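You operate a simulated robot arm through the tools that you are given. There is no shell and no other tool. Be economical: measure what you need, move in short steps, check, and stop when the job is done.

The job below is to be done with a simulated robot arm. You get a single attempt, and the scene is never put back.

## Task
Take the ticket marked "2" from the side leaf of the steam table and leave it on top of the brown roll cake there.

It is judged by the outcome, as a careful person would: the job done as asked, and still so three seconds after it is handed in. It fails if anything else is knocked over, pushed out of place, dropped, spilled or broken.

## Robot
A 7-joint arm with a two-finger parallel gripper, fixed in place. Base frame: the origin is at the foot of the arm, x ahead of it, y to its left, z up; the work surface is at about z = 0. Lengths are in cm, angles in degrees, forces in N, time in s.
With the tool pointing down near the work surface it reaches from about 24 to 62 cm from the base axis. Its first joint turns from -66.0 to 66.0 degrees. Payload 2.6 kg.
Tool frame: the origin (TCP) lies between the finger pads and is the grasp point; the fingertips stand 3 cm ahead of it; z points along the fingers, y is the line along which they close. Largest opening 9.4 cm; finger width 2.8, thickness 1; the body of the gripper, 5 by 9.6 cm, starts 5.5 cm behind the TCP.
Orientation is that of the tool frame in the base frame, as [roll, pitch, yaw] about the fixed x, y, z axes, in that order (R = Rz(yaw) Ry(pitch) Rx(roll)). With the fingers straight down and closing along the base's y, the tool's x points along the base's -x, its y along +y and its z along -z.

## Interface
- The arm moves only by the tool nudge_tool. Its argument "commands" is a list of rows, each an object of numbers (a shift or turn left out is 0, a gripper value left out holds the last): "x", "y", "z": the shift along the tool's x, y, z in cm; "yaw": the turn about the tool's z in degrees; "grip": the opening, from 0 (shut) to 1 (fully open). In form: [{"x": .., "y": .., "z": .., "yaw": .., "grip": ..}, ...]. A call has 1 to 12 rows; each row shifts and turns the commanded pose from where the row before left it, along the tool's axes as they then stand. A row lasts 0.2 s, in which the tool goes at most 5 cm and 8.6 degrees; a call with a longer step from one row to the next is refused whole, and so is a gripper value outside its range. A pose out of reach is approached as far as the arm can. The call stops where the force on the tool passes 40 N (or 10 N more than at its start, if that is more) or the arm is blocked; 0.2 s more then pass. The fingers move at their own pace (about 7.2 cm/s each) and stop on an object; they squeeze with about 30 N. The grip force told is the motor's: it shows also when the fingers shut on nothing. Time passes only in rows, and 0.2 s behind the last, so rows that do not move let the fingers close. It gives the time, the measured TCP pose, the force on the tool (base axes), the opening and the grip force at its end, in the units of the frame above (readings bear some noise), and new pictures: "views" is both (left out), scene, wrist or none.
- Cameras (640 x 400 px; columns grow to the right, rows downward): "scene" is fixed at [4.01, 43.03, 57.48]; the picture's right is [-0.73, -0.68, 0.00], its down [-0.41, 0.44, -0.80] and it looks along [0.55, -0.59, -0.59] (base axes); focal length 353 px, centre (320, 200). "wrist" rides on the gripper at [-3.7, 0, -5.8] in the tool frame; the picture's right is [0.00, -1.00, 0.00], its down [0.97, 0.00, -0.24] and it looks along [0.24, 0.00, 0.97] (tool axes); focal length 218 px, centre (320, 200).
- measure_at(camera, pixels): there is no depth. For up to 12 entries [column, row, z] of the newest picture of that camera ("zoom" is the newest enlarged one), the place [x, y] in the base frame at which the ray of that pixel passes the height z, good to about 0.2 cm, but the place of the scene camera against the robot may be out by one fixed shift of up to 1.8 cm in any direction. It takes no simulated time.
- close_up(camera, box): a new picture of the part [left, top, right, bottom] of that camera's present view, enlarged. It takes no simulated time.
- job_done(): hands the job in; it is judged then, once.

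Go step by step. Measure first, check grasps and placings, and put right what went wrong. The budget is 60 turns and 120 pictures, counting those below and the enlarged ones. Unless the task says otherwise, let go and move clear before handing in, and close with one line.

The tools are called after ">>>" by a JSON object that holds its "name" and its "arguments". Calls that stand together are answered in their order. nudge_tool: Moves the arm, as the interface text tells. Its arguments: {"type":"object","properties":{"commands":{"type":"array","items":{"type":"object","properties":{"x":{"type":"number"},"y":{"type":"number"},"z":{"type":"number"},"yaw":{"type":"number"},"grip":{"type":"number"}}}},"views":{"type":"string","enum":["both","scene","wrist","none"]}},"required":["commands"]} The other tools are called the same way: measure_at (camera, pixels) gives the place at which the rays of pixels pass given heights; close_up (camera, box) takes an enlarged picture of a part of a camera's view; job_done () hands the job in.

At the start:

```text
time: 0.0
tcp_pos: [35.72, -7.79, 29.33]
orientation: [-180.0, 0.0, -179.9]
force: [-0.4, 0.4, 0.3]
gripper_width: 9.36
gripper_force: 0.1
```

scene: 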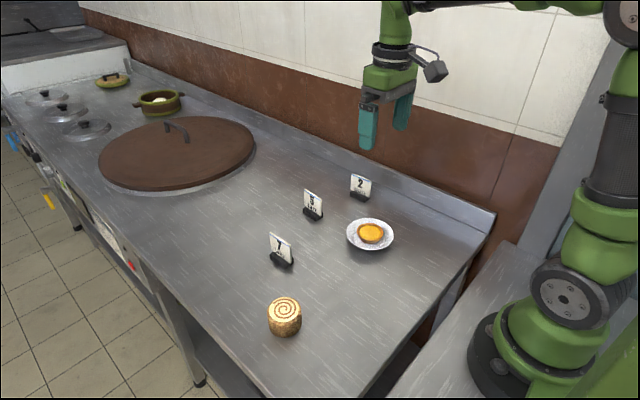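
wrist: 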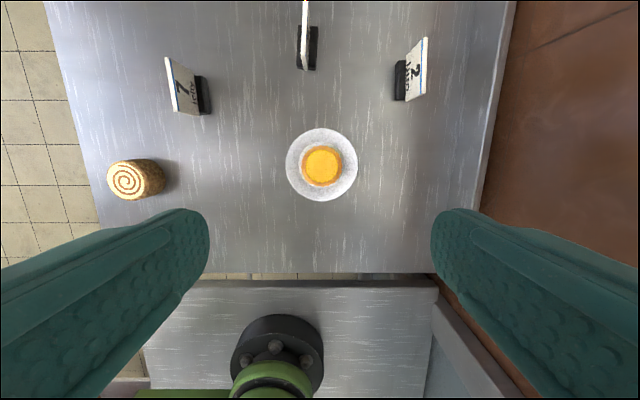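

The scene shows the ticket "2" near (360,187), the roll cake near (284,317), and two other tickets plus a tart on a plate. I'll enlarge both views before measuring.

>>> {"name": "close_up", "arguments": {"camera": "scene", "box": [240, 150, 420, 262]}}

>>> {"name": "close_up", "arguments": {"camera": "wrist", "box": [360, 20, 480, 120]}}

>>> {"name": "measure_at", "arguments": {"camera": "wrist", "pixels": [[400, 98, 0], [396, 62, 0], [408, 100, 2], [426, 38, 5], [408, 101, 1], [128, 181, 4.5], [148, 180, 0], [321, 165, 0]]}}

>>> {"name": "measure_at", "arguments": {"camera": "scene", "pixels": [[359, 199, 0], [350, 196, 0], [369, 201, 0], [284, 308, 4], [285, 334, 0], [370, 240, 0]]}}

```text
3.56 times, centred on (330, 206) of scene
```

zoom: 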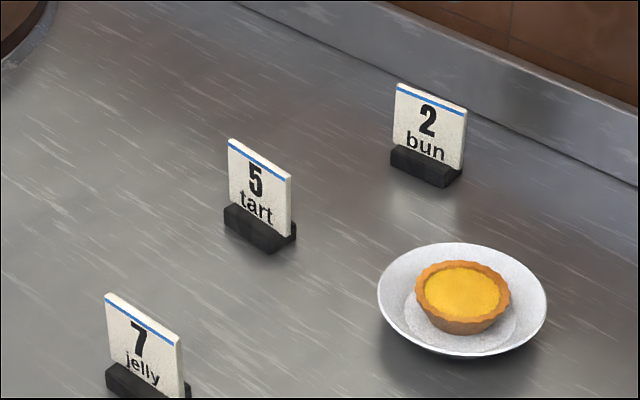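

```text
4.00 times, centred on (420, 70) of wrist
```

zoom: 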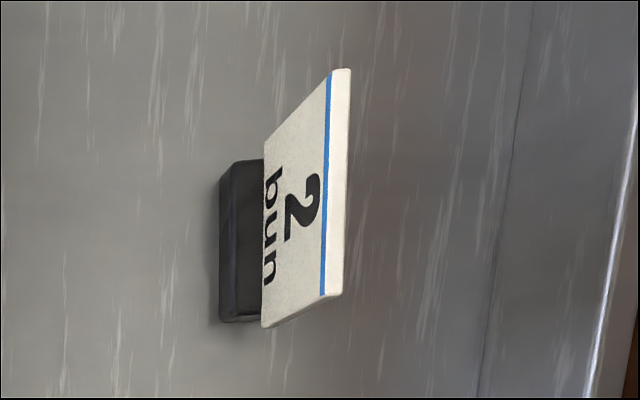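

```text
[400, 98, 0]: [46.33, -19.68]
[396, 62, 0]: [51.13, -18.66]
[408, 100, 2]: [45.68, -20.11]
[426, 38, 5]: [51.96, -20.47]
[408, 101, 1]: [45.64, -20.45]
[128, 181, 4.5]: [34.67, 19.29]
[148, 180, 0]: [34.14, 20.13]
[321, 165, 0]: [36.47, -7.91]
```

```text
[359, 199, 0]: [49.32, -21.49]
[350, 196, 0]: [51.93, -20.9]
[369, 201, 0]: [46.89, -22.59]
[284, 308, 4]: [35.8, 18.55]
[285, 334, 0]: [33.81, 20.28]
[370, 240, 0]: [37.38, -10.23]
```

The ticket's block lies about along base x near (48.7, -20), and the cake top is near (34.7, 19.3). The scene camera looks shifted by about (0.9, -2) at most. I'll move above the ticket for a close look.

>>> {"name": "nudge_tool", "arguments": {"commands": [{"x": -3.2, "y": -3}, {"x": -3.2, "y": -3}, {"x": -3.2, "y": -3}, {"x": -3.2, "y": -3}, {"z": 4}, {"z": 4}, {}]}}

```text
time: 1.6
tcp_pos: [48.62, -19.72, 21.53]
orientation: [180.0, 0.0, -180.0]
force: [0.5, 0.8, 0.2]
gripper_width: 9.42
gripper_force: 0.0
```

scene: 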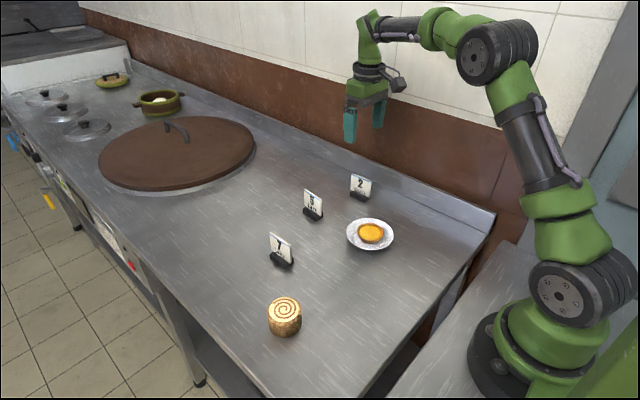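
wrist: 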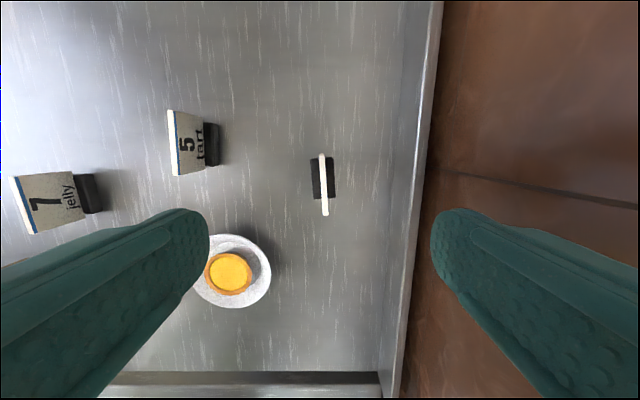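

>>> {"name": "close_up", "arguments": {"camera": "wrist", "box": [280, 140, 376, 230]}}

>>> {"name": "measure_at", "arguments": {"camera": "wrist", "pixels": [[321, 155, 5], [325, 215, 5], [321, 155, 6], [325, 215, 6], [312, 160, 1], [314, 199, 1], [334, 157, 1], [336, 197, 1], [407, 200, 0], [432, 100, 4]]}}

```text
4.44 times, centred on (328, 185) of wrist
```

zoom: 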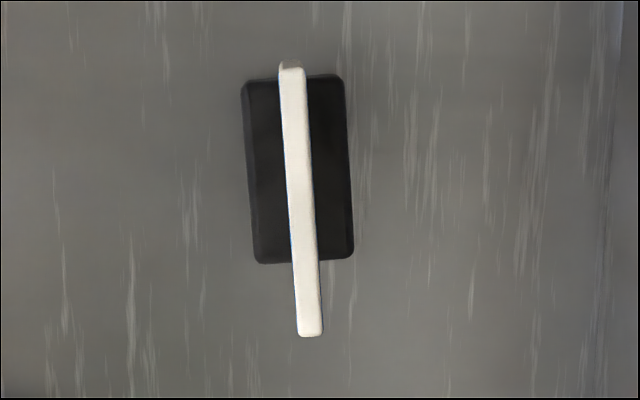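

```text
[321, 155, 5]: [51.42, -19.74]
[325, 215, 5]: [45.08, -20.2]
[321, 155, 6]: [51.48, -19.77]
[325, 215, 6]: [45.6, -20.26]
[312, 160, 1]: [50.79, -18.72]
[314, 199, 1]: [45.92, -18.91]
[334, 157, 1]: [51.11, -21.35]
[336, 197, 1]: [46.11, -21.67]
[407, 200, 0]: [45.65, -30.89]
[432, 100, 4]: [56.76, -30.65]
```

Card top edge runs at about +3.7° from base x, centred near (48.5, -20.05), and the ticket stands about 6.5–7 cm high on a roughly 1 cm thick block. I'll align, turn -3.7° about the tool z and descend partway.

>>> {"name": "nudge_tool", "arguments": {"commands": [{"x": 0.1, "y": -0.3, "yaw": -3.7}, {"z": 3}, {"z": 3}, {"z": 3}, {}]}}

```text
time: 2.8
tcp_pos: [48.84, -19.86, 11.96]
orientation: [180.0, -0.1, -176.4]
force: [-0.4, 0.5, 0.3]
gripper_width: 9.4
gripper_force: 0.1
```

scene: 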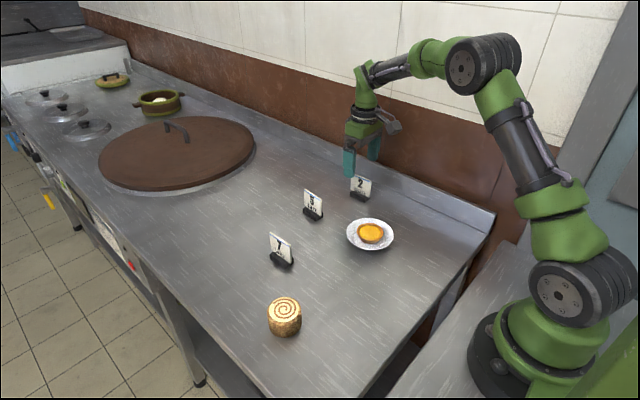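
wrist: 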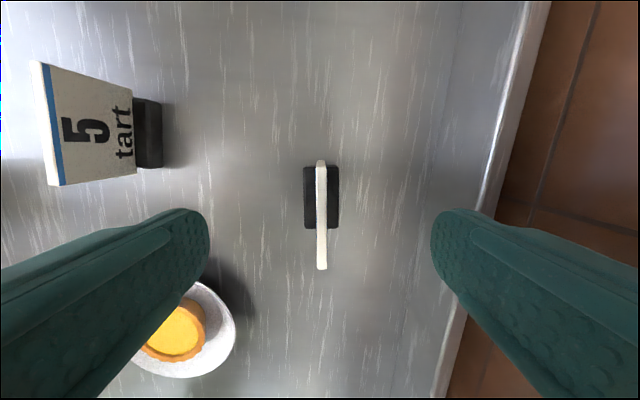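

The card now looks straight in the wrist view (columns 316–327, rows 160–269), so I'll check its height and centre from here.

>>> {"name": "measure_at", "arguments": {"camera": "wrist", "pixels": [[321, 161, 5.5], [322, 269, 5.5], [321, 161, 6.5], [322, 269, 6.5], [304, 168, 1], [304, 228, 1], [339, 168, 1], [339, 228, 1]]}}

>>> {"name": "close_up", "arguments": {"camera": "scene", "box": [320, 140, 416, 200]}}

>>> {"name": "close_up", "arguments": {"camera": "scene", "box": [236, 280, 332, 340]}}

```text
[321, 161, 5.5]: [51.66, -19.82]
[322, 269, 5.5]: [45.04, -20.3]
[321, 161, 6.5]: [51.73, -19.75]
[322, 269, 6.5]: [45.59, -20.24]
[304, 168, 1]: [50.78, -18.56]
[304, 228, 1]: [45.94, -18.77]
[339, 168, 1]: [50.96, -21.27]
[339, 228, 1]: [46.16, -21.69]
```

```text
6.67 times, centred on (368, 170) of scene
```

zoom: 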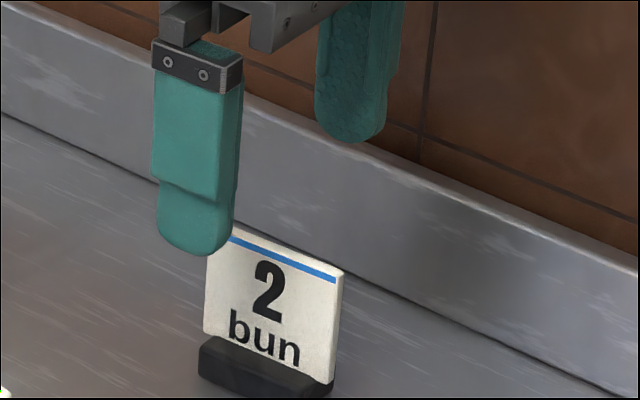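

```text
6.67 times, centred on (284, 310) of scene
```

zoom: 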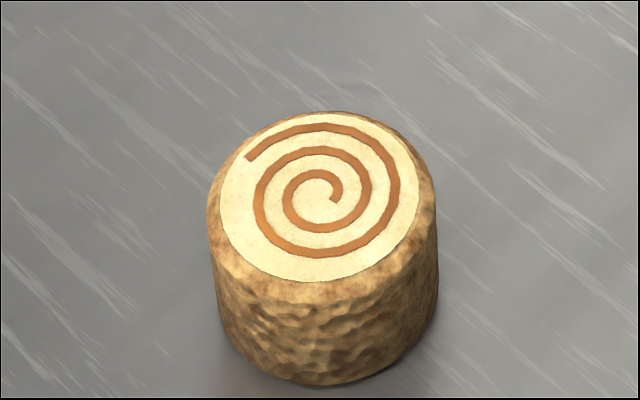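

The card is centred at about (48.6, -20.0) with its top near z = 7 and the block top around 1.5. I'll descend to TCP z ≈ 5.4, so the tips sit at about 2.4, above the block, and keep the fingers open.

>>> {"name": "nudge_tool", "arguments": {"commands": [{"x": 0.25, "y": -0.13, "z": 2.5}, {"z": 2.5}, {"z": 1.6}, {}]}}

```text
time: 3.8
tcp_pos: [48.59, -20.42, 5.5]
orientation: [180.0, 0.0, -176.3]
force: [0.2, -0.3, 0.0]
gripper_width: 9.38
gripper_force: 0.2
```

scene: 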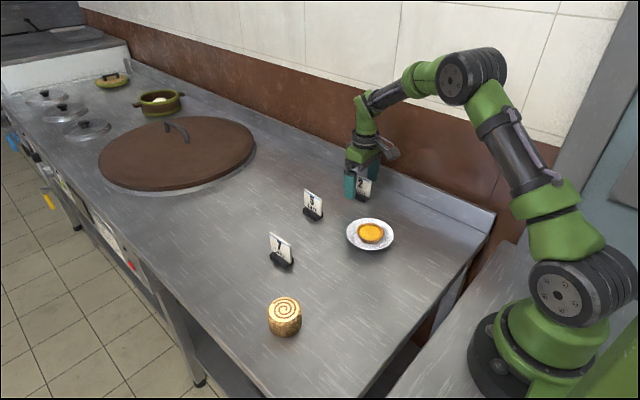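
wrist: 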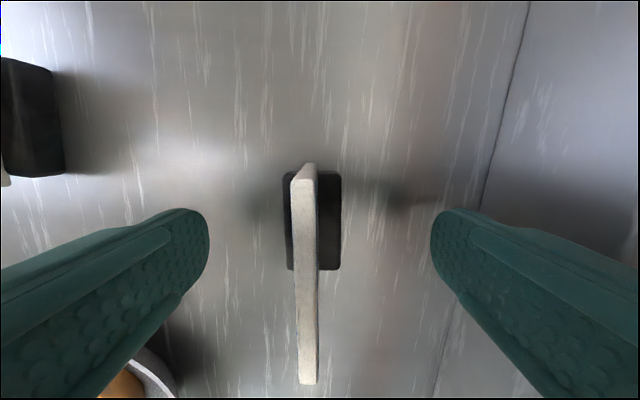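

The card sits at column ~307, about 0.3 cm toward +y of the finger centre. I'll shift +0.3 along the tool y before closing, so the fingers do not push the ticket.

>>> {"name": "nudge_tool", "arguments": {"commands": [{"y": 0.33}, {}], "views": "wrist"}}

>>> {"name": "measure_at", "arguments": {"camera": "wrist", "pixels": [[320, 163, 7], [320, 384, 7], [320, 171, 1], [320, 269, 1]]}}

```text
time: 4.4
tcp_pos: [48.51, -19.92, 5.8]
orientation: [180.0, 0.0, -176.2]
force: [0.3, 0.1, 0.0]
gripper_width: 9.38
gripper_force: 0.1
```

wrist: 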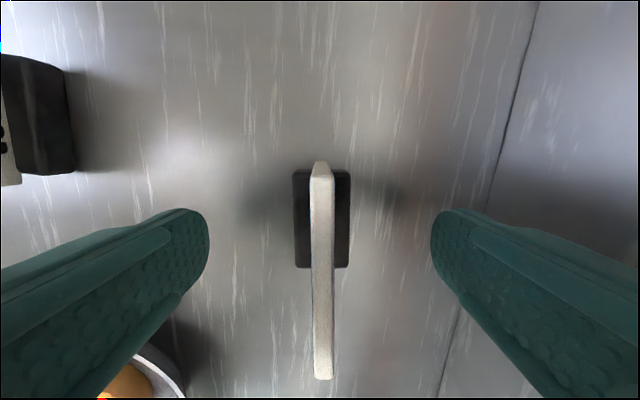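

```text
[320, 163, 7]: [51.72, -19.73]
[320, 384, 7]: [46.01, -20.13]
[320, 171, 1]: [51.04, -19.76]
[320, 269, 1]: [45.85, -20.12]
```

The card is now centred at columns 312–334, so I'll close the fingers.

>>> {"name": "nudge_tool", "arguments": {"commands": [{"grip": 0}, {"grip": 0}, {"grip": 0}, {"grip": 0}, {"grip": 0}]}}

```text
time: 5.6
tcp_pos: [48.38, -19.93, 5.74]
orientation: [-180.0, 0.0, -176.2]
force: [-0.7, -0.1, 0.3]
gripper_width: 0.96
gripper_force: 30.1
```

scene: 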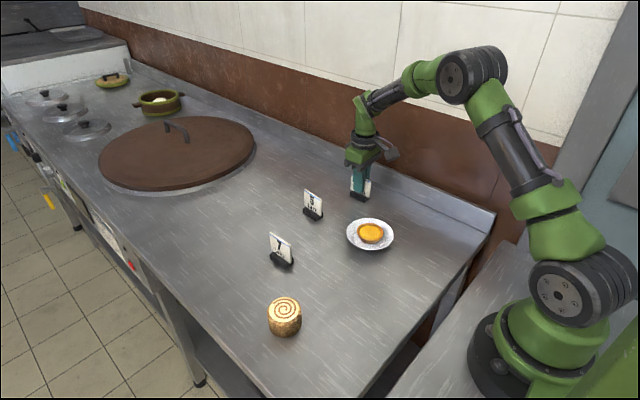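
wrist: 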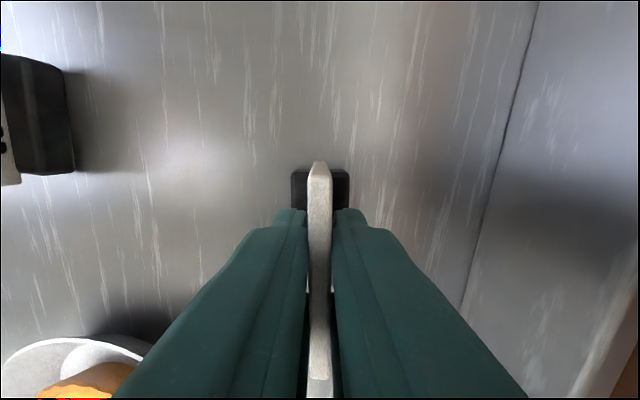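

The grip reads 30 N at 0.96 cm, so the ticket is held, with its base about 5.7 below the TCP. I'll lift it.

>>> {"name": "nudge_tool", "arguments": {"commands": [{"z": -1}, {"z": -2}, {"z": -3}, {"z": -3}, {"z": -3}, {"z": -2.5}, {}]}}

```text
time: 7.2
tcp_pos: [48.05, -19.99, 20.11]
orientation: [180.0, 0.0, -176.3]
force: [0.7, 0.1, -0.8]
gripper_width: 0.95
gripper_force: 29.8
```

scene: 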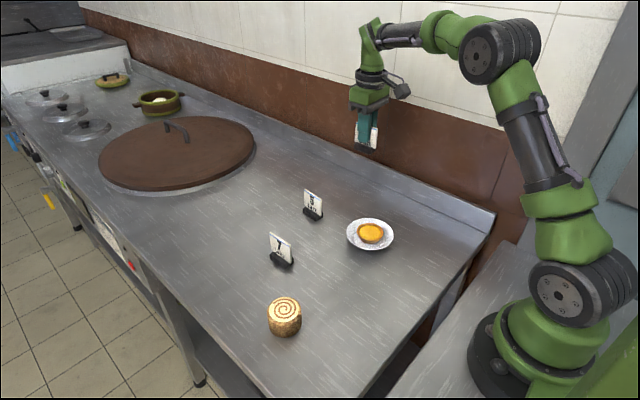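
wrist: 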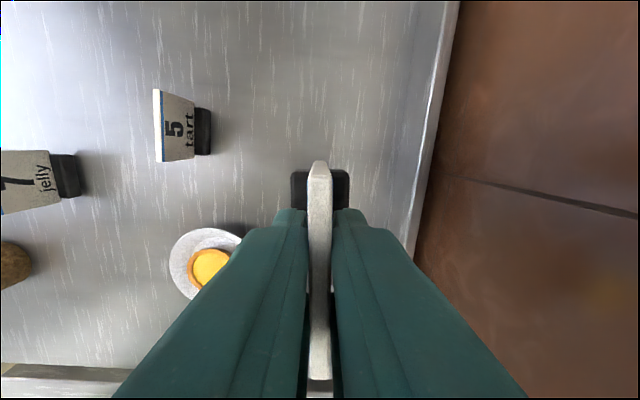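

The ticket came up unchanged in the grip. I'll carry it at this height toward the cake and stop short of it, so I can see the cake in the wrist view.

>>> {"name": "nudge_tool", "arguments": {"commands": [{"x": 0.5, "y": 1.5}, {"x": 1.1, "y": 3.4}, {"x": 1.1, "y": 3.4}, {"x": 1.1, "y": 3.4}, {"x": 1.1, "y": 3.4}, {"x": 1.1, "y": 3.4}, {"x": 1.1, "y": 3.4}, {"x": 1.1, "y": 3.4}, {"x": 1.1, "y": 3.4}, {"x": 0.6, "y": 2}, {}, {}]}}

```text
time: 9.8
tcp_pos: [36.29, 10.25, 20.29]
orientation: [-180.0, 0.0, -176.2]
force: [0.1, -1.1, -0.2]
gripper_width: 0.94
gripper_force: 29.9
```

scene: 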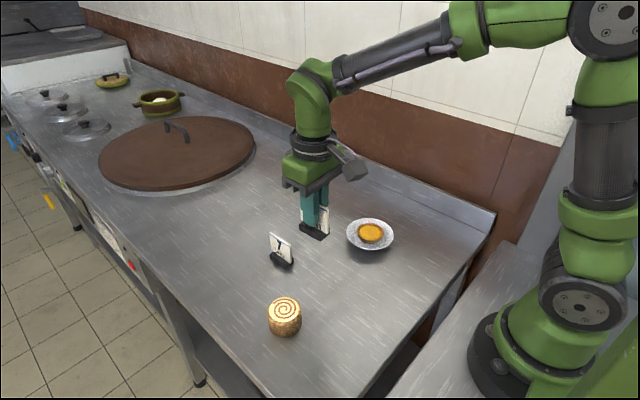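
wrist: 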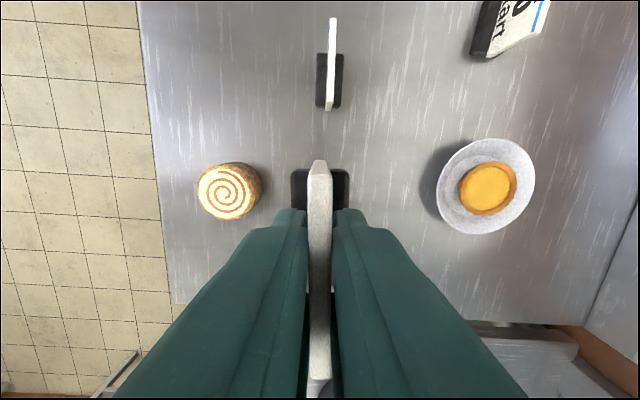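

The cake is at wrist pixel (229,192), with its near base edge around column 262. I'll measure its top and base to get its height and diameter.

>>> {"name": "close_up", "arguments": {"camera": "wrist", "box": [180, 150, 276, 230]}}

>>> {"name": "measure_at", "arguments": {"camera": "wrist", "pixels": [[228, 192, 4], [228, 192, 5], [228, 192, 6], [198, 194, 5], [258, 190, 5], [262, 184, 0], [229, 222, 5], [227, 164, 5]]}}

>>> {"name": "measure_at", "arguments": {"camera": "scene", "pixels": [[284, 309, 4], [284, 309, 5], [284, 309, 6], [284, 337, 0], [282, 267, 0]]}}

```text
5.00 times, centred on (228, 190) of wrist
```

zoom: 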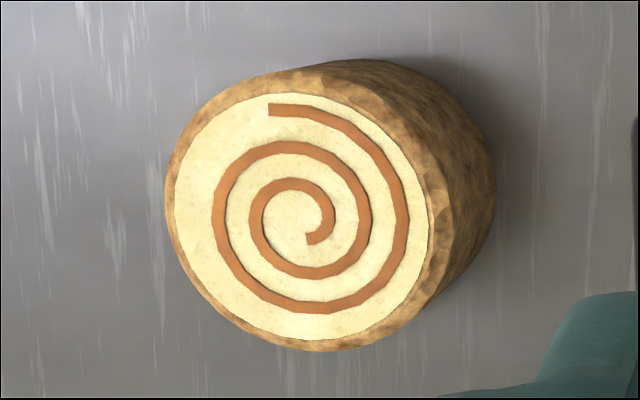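

```text
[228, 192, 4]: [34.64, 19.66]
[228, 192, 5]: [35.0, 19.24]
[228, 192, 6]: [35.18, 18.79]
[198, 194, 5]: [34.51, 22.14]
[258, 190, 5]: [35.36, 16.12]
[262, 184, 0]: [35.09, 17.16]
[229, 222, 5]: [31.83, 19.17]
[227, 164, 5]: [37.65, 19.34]
```

```text
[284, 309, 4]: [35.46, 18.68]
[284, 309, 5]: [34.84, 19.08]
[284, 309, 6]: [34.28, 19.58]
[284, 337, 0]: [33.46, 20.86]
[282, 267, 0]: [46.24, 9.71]
```

The cake comes out about 5.4 cm across, 4.3–5 cm tall, centred near (34.9, 19.6). For a finer fix I'll move with the cake just ahead of the gripper and come lower.

>>> {"name": "nudge_tool", "arguments": {"commands": [{"x": 1.9, "y": 3.2}, {"x": 1.9, "y": 3.2}, {"x": 1.9, "y": 3.3}, {"z": 2}, {"z": 2}, {}, {}]}}

```text
time: 11.4
tcp_pos: [29.9, 19.53, 16.46]
orientation: [-179.8, 0.1, -176.3]
force: [0.5, -0.6, -0.1]
gripper_width: 0.97
gripper_force: 29.9
```

scene: 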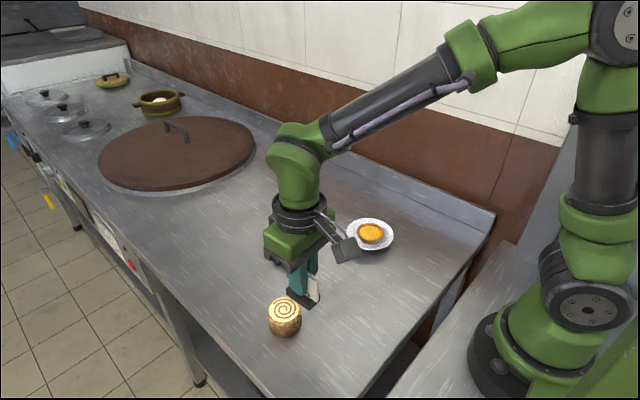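
wrist: 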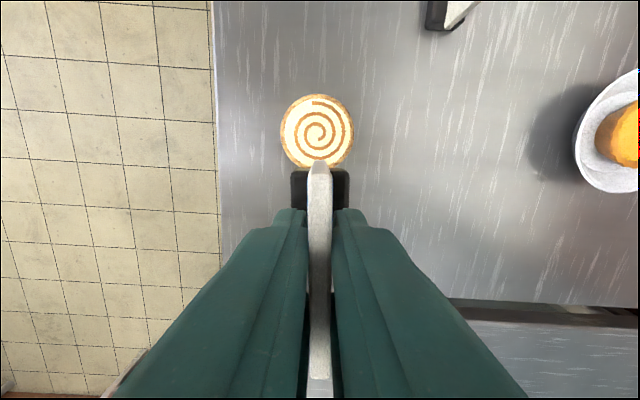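

The cake top is now almost straight ahead, spanning columns 281–353 and rows 93–169. I'll measure its centre.

>>> {"name": "measure_at", "arguments": {"camera": "wrist", "pixels": [[317, 131, 4], [317, 131, 4.5], [317, 131, 5], [281, 131, 4.5], [353, 131, 4.5], [317, 93, 4.5], [317, 169, 4.5]]}}

>>> {"name": "close_up", "arguments": {"camera": "wrist", "box": [260, 80, 380, 230]}}

>>> {"name": "close_up", "arguments": {"camera": "scene", "box": [236, 260, 348, 340]}}

```text
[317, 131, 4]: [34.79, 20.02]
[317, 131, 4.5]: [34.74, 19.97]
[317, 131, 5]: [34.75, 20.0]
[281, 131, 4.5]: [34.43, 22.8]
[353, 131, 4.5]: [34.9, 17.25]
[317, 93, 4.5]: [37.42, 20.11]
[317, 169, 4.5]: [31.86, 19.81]
```

```text
2.67 times, centred on (320, 155) of wrist
```

zoom: 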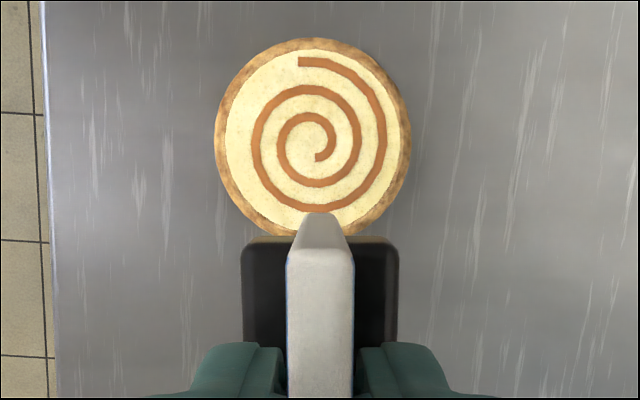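

```text
5.00 times, centred on (292, 300) of scene
```

zoom: 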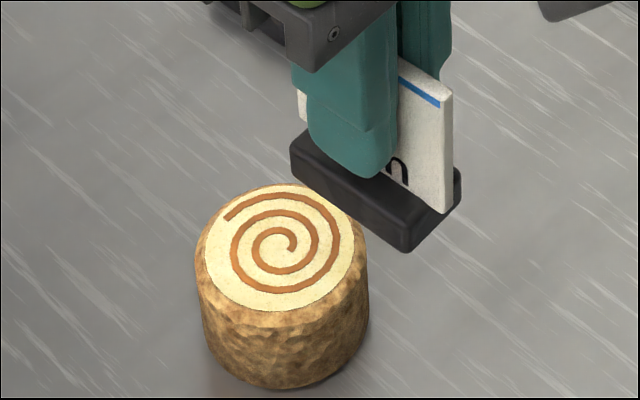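

The cake centre is about 4.85 cm ahead of the TCP and 0.2 cm toward tool +y, with a top about 5.5 cm across. I'll move over it at the present height, then check.

>>> {"name": "nudge_tool", "arguments": {"commands": [{"x": -2.4, "y": 0.1}, {"x": -2.45, "y": 0.12}, {}, {"z": 1.5}, {"z": 1.5}, {}, {}]}}

>>> {"name": "close_up", "arguments": {"camera": "scene", "box": [236, 260, 348, 340]}}

>>> {"name": "close_up", "arguments": {"camera": "wrist", "box": [240, 110, 400, 260]}}

```text
time: 13.0
tcp_pos: [34.75, 19.95, 13.38]
orientation: [179.9, -0.1, -176.3]
force: [-0.3, 0.2, 0.2]
gripper_width: 0.95
gripper_force: 29.7
```

scene: 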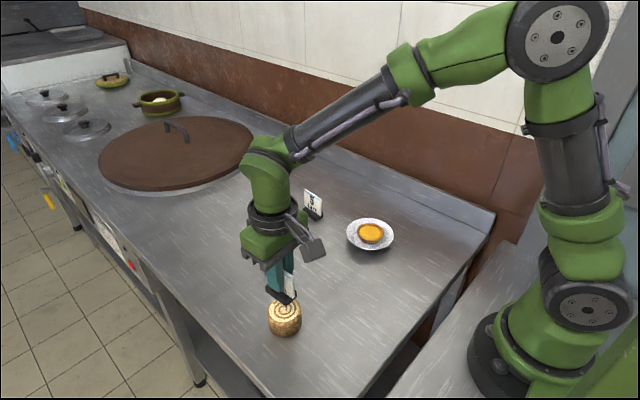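
wrist: 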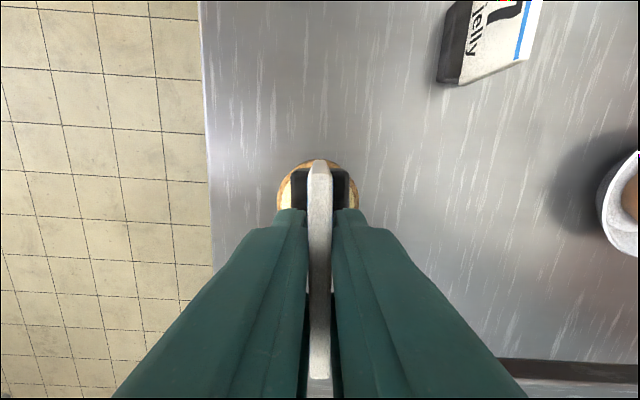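

```text
5.00 times, centred on (292, 300) of scene
```

zoom: 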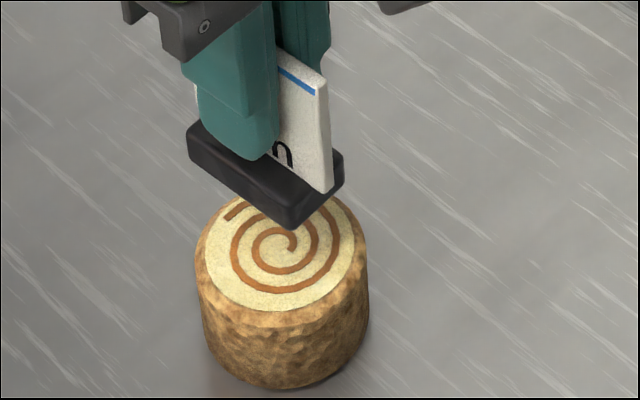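

```text
2.67 times, centred on (320, 185) of wrist
```

zoom: 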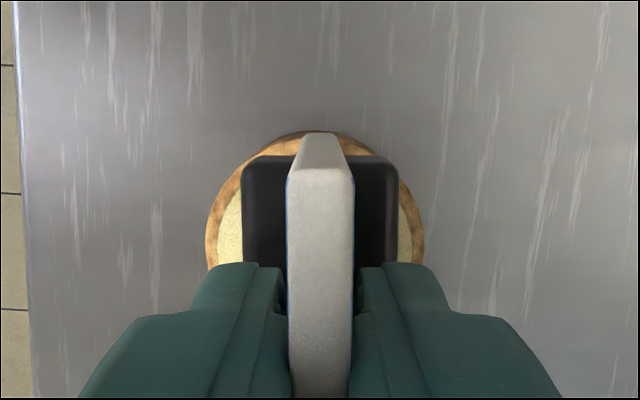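

The block is centred on the cake, with cake columns averaging 316.5 against the block's 320 in the zoom. Its underside is at about z = 7.6, so I'll lower it in small steps and watch the force.

>>> {"name": "nudge_tool", "arguments": {"commands": [{"z": 1}, {"z": 0.8}, {"z": 0.5}, {}]}}

>>> {"name": "close_up", "arguments": {"camera": "scene", "box": [236, 260, 348, 340]}}

```text
time: 14.0
tcp_pos: [34.82, 19.95, 10.8]
orientation: [180.0, 0.0, -176.4]
force: [-0.5, 0.3, -0.5]
gripper_width: 0.96
gripper_force: 30.0
```

scene: 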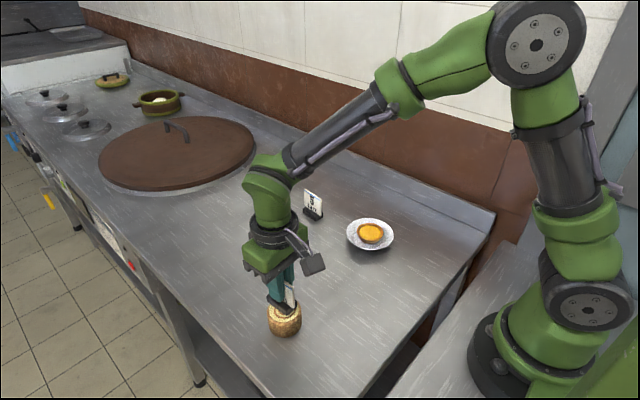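
wrist: 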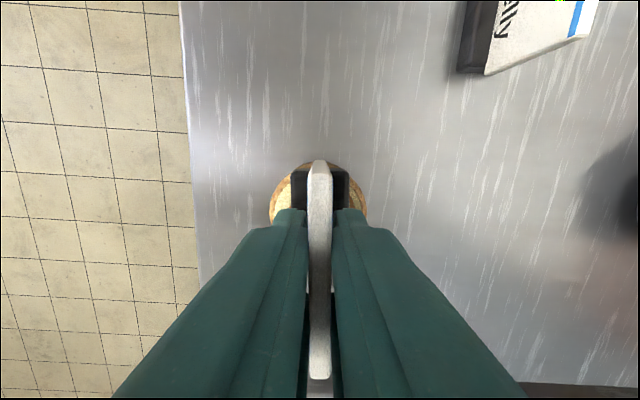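

```text
5.00 times, centred on (292, 300) of scene
```

zoom: 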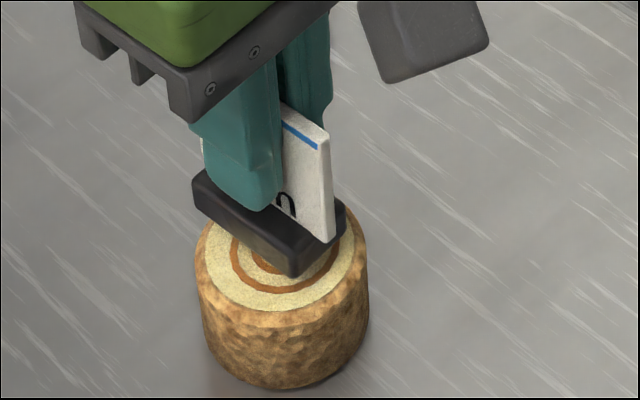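

No contact yet: the force is about 0 and the underside still shows a gap of roughly 1 cm over the spiral. I'll continue in finer steps.

>>> {"name": "nudge_tool", "arguments": {"commands": [{"z": 0.3}, {"z": 0.3}, {}], "views": "none"}}

>>> {"name": "close_up", "arguments": {"camera": "scene", "box": [236, 260, 348, 340]}}

```text
time: 14.8
tcp_pos: [34.79, 20.07, 10.24]
orientation: [179.8, 0.0, -176.3]
force: [0.4, 0.0, -0.3]
gripper_width: 0.97
gripper_force: 30.2
```

```text
5.00 times, centred on (292, 300) of scene
```

zoom: 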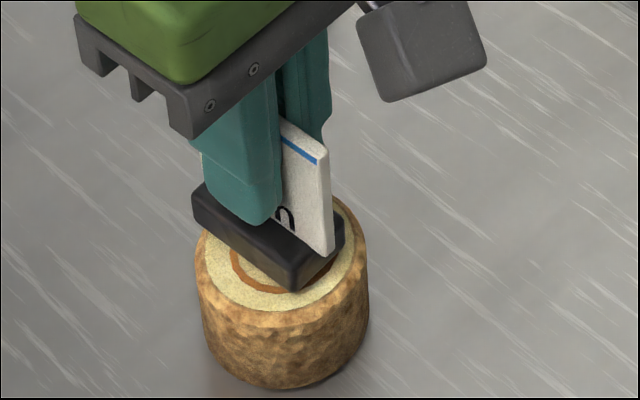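

There is still no force, and about 0.5 cm seems to remain. I'll take smaller steps.

>>> {"name": "nudge_tool", "arguments": {"commands": [{"z": 0.2}, {"z": 0.15}, {}], "views": "none"}}

>>> {"name": "close_up", "arguments": {"camera": "scene", "box": [236, 260, 348, 340]}}

```text
time: 15.6
tcp_pos: [34.85, 20.04, 9.84]
orientation: [180.0, 0.0, -176.3]
force: [-0.3, -0.2, -0.5]
gripper_width: 0.96
gripper_force: 29.7
```

```text
5.00 times, centred on (292, 300) of scene
```

zoom: 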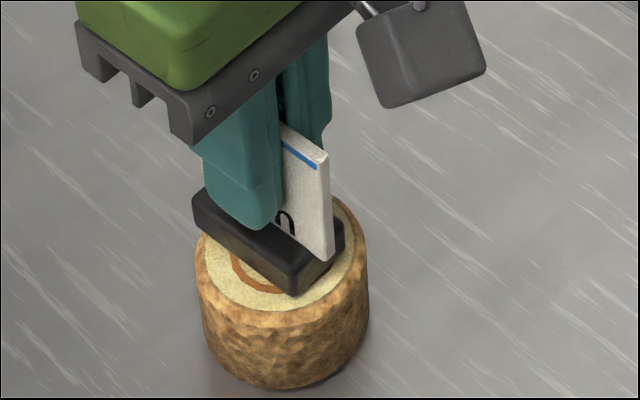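

>>> {"name": "nudge_tool", "arguments": {"commands": [{"z": 0.1}, {"z": 0.1}, {}], "views": "none"}}

>>> {"name": "close_up", "arguments": {"camera": "scene", "box": [236, 260, 348, 340]}}

```text
time: 16.4
tcp_pos: [34.89, 19.93, 9.92]
orientation: [179.9, 0.1, -176.3]
force: [2.2, 0.0, 7.6]
gripper_width: 0.96
gripper_force: 30.0
```

```text
5.00 times, centred on (292, 300) of scene
```

zoom: 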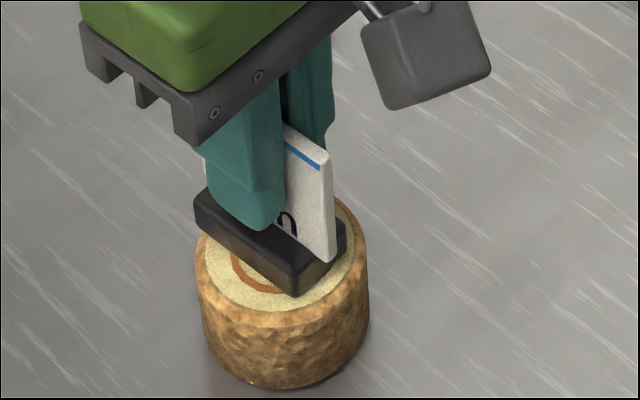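

Contact at 7.6 N: the block rests on the cake. I'll ease up a touch and open the fingers partly.

>>> {"name": "nudge_tool", "arguments": {"commands": [{"z": -0.08}, {}, {"grip": 0.25}, {"grip": 0.45}, {"grip": 0.45}, {}]}}

>>> {"name": "close_up", "arguments": {"camera": "scene", "box": [236, 260, 348, 340]}}

```text
time: 17.8
tcp_pos: [34.83, 19.93, 9.86]
orientation: [180.0, 0.0, -176.3]
force: [0.1, -0.2, -0.1]
gripper_width: 4.24
gripper_force: 0.1
```

scene: 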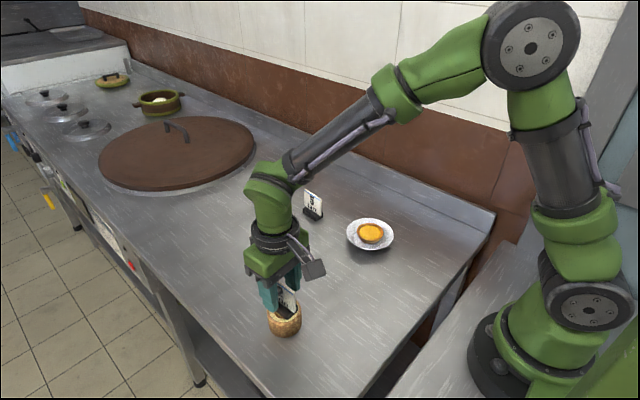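
wrist: 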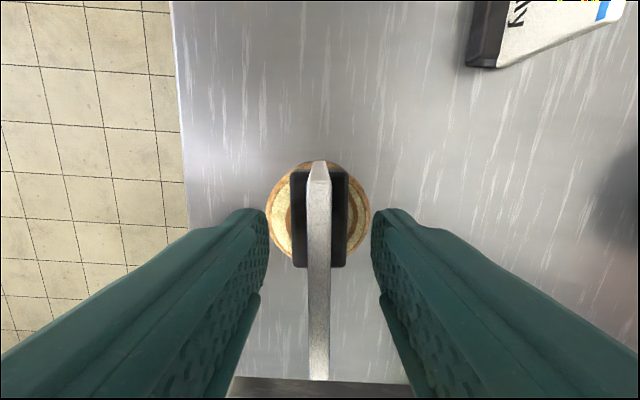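

```text
5.00 times, centred on (292, 300) of scene
```

zoom: 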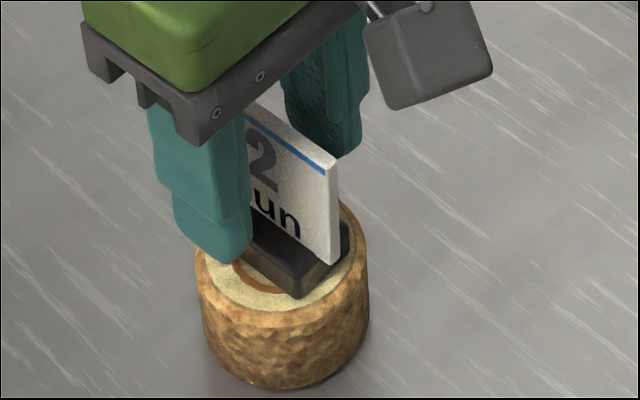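

The ticket stands upright and centred on the cake, with the fingers clear of the card. I'll rise straight up.

>>> {"name": "nudge_tool", "arguments": {"commands": [{"z": -1}, {"z": -2}, {"z": -3}, {"z": -4}, {"z": -4}, {"x": 3, "y": -3}, {"x": 2, "y": -4}, {"y": -4}, {}]}}

>>> {"name": "close_up", "arguments": {"camera": "scene", "box": [200, 170, 440, 340]}}

```text
time: 19.8
tcp_pos: [30.51, 8.71, 23.76]
orientation: [-179.9, 0.0, -176.3]
force: [-0.4, 0.0, 0.4]
gripper_width: 4.22
gripper_force: 0.0
```

scene: 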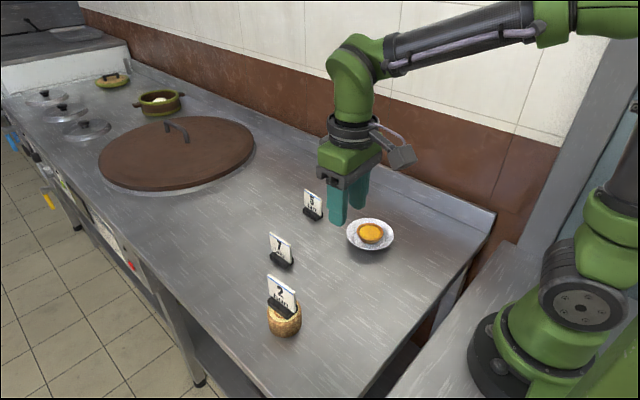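
wrist: 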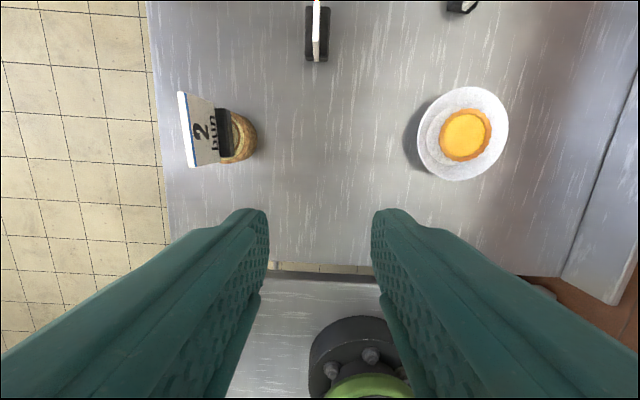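

```text
2.35 times, centred on (320, 255) of scene
```

zoom: 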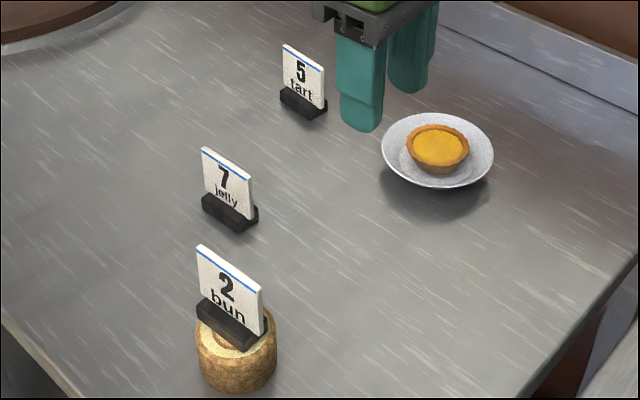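

The ticket "2" stands on the roll cake, the other tickets and the tart haven't moved, and the arm is clear. I'll hand the job in.

>>> {"name": "job_done", "arguments": {}}

```text
The job is handed in.
```

The ticket marked "2" is standing upright on top of the brown roll cake; nothing else was moved, and the job is handed in.
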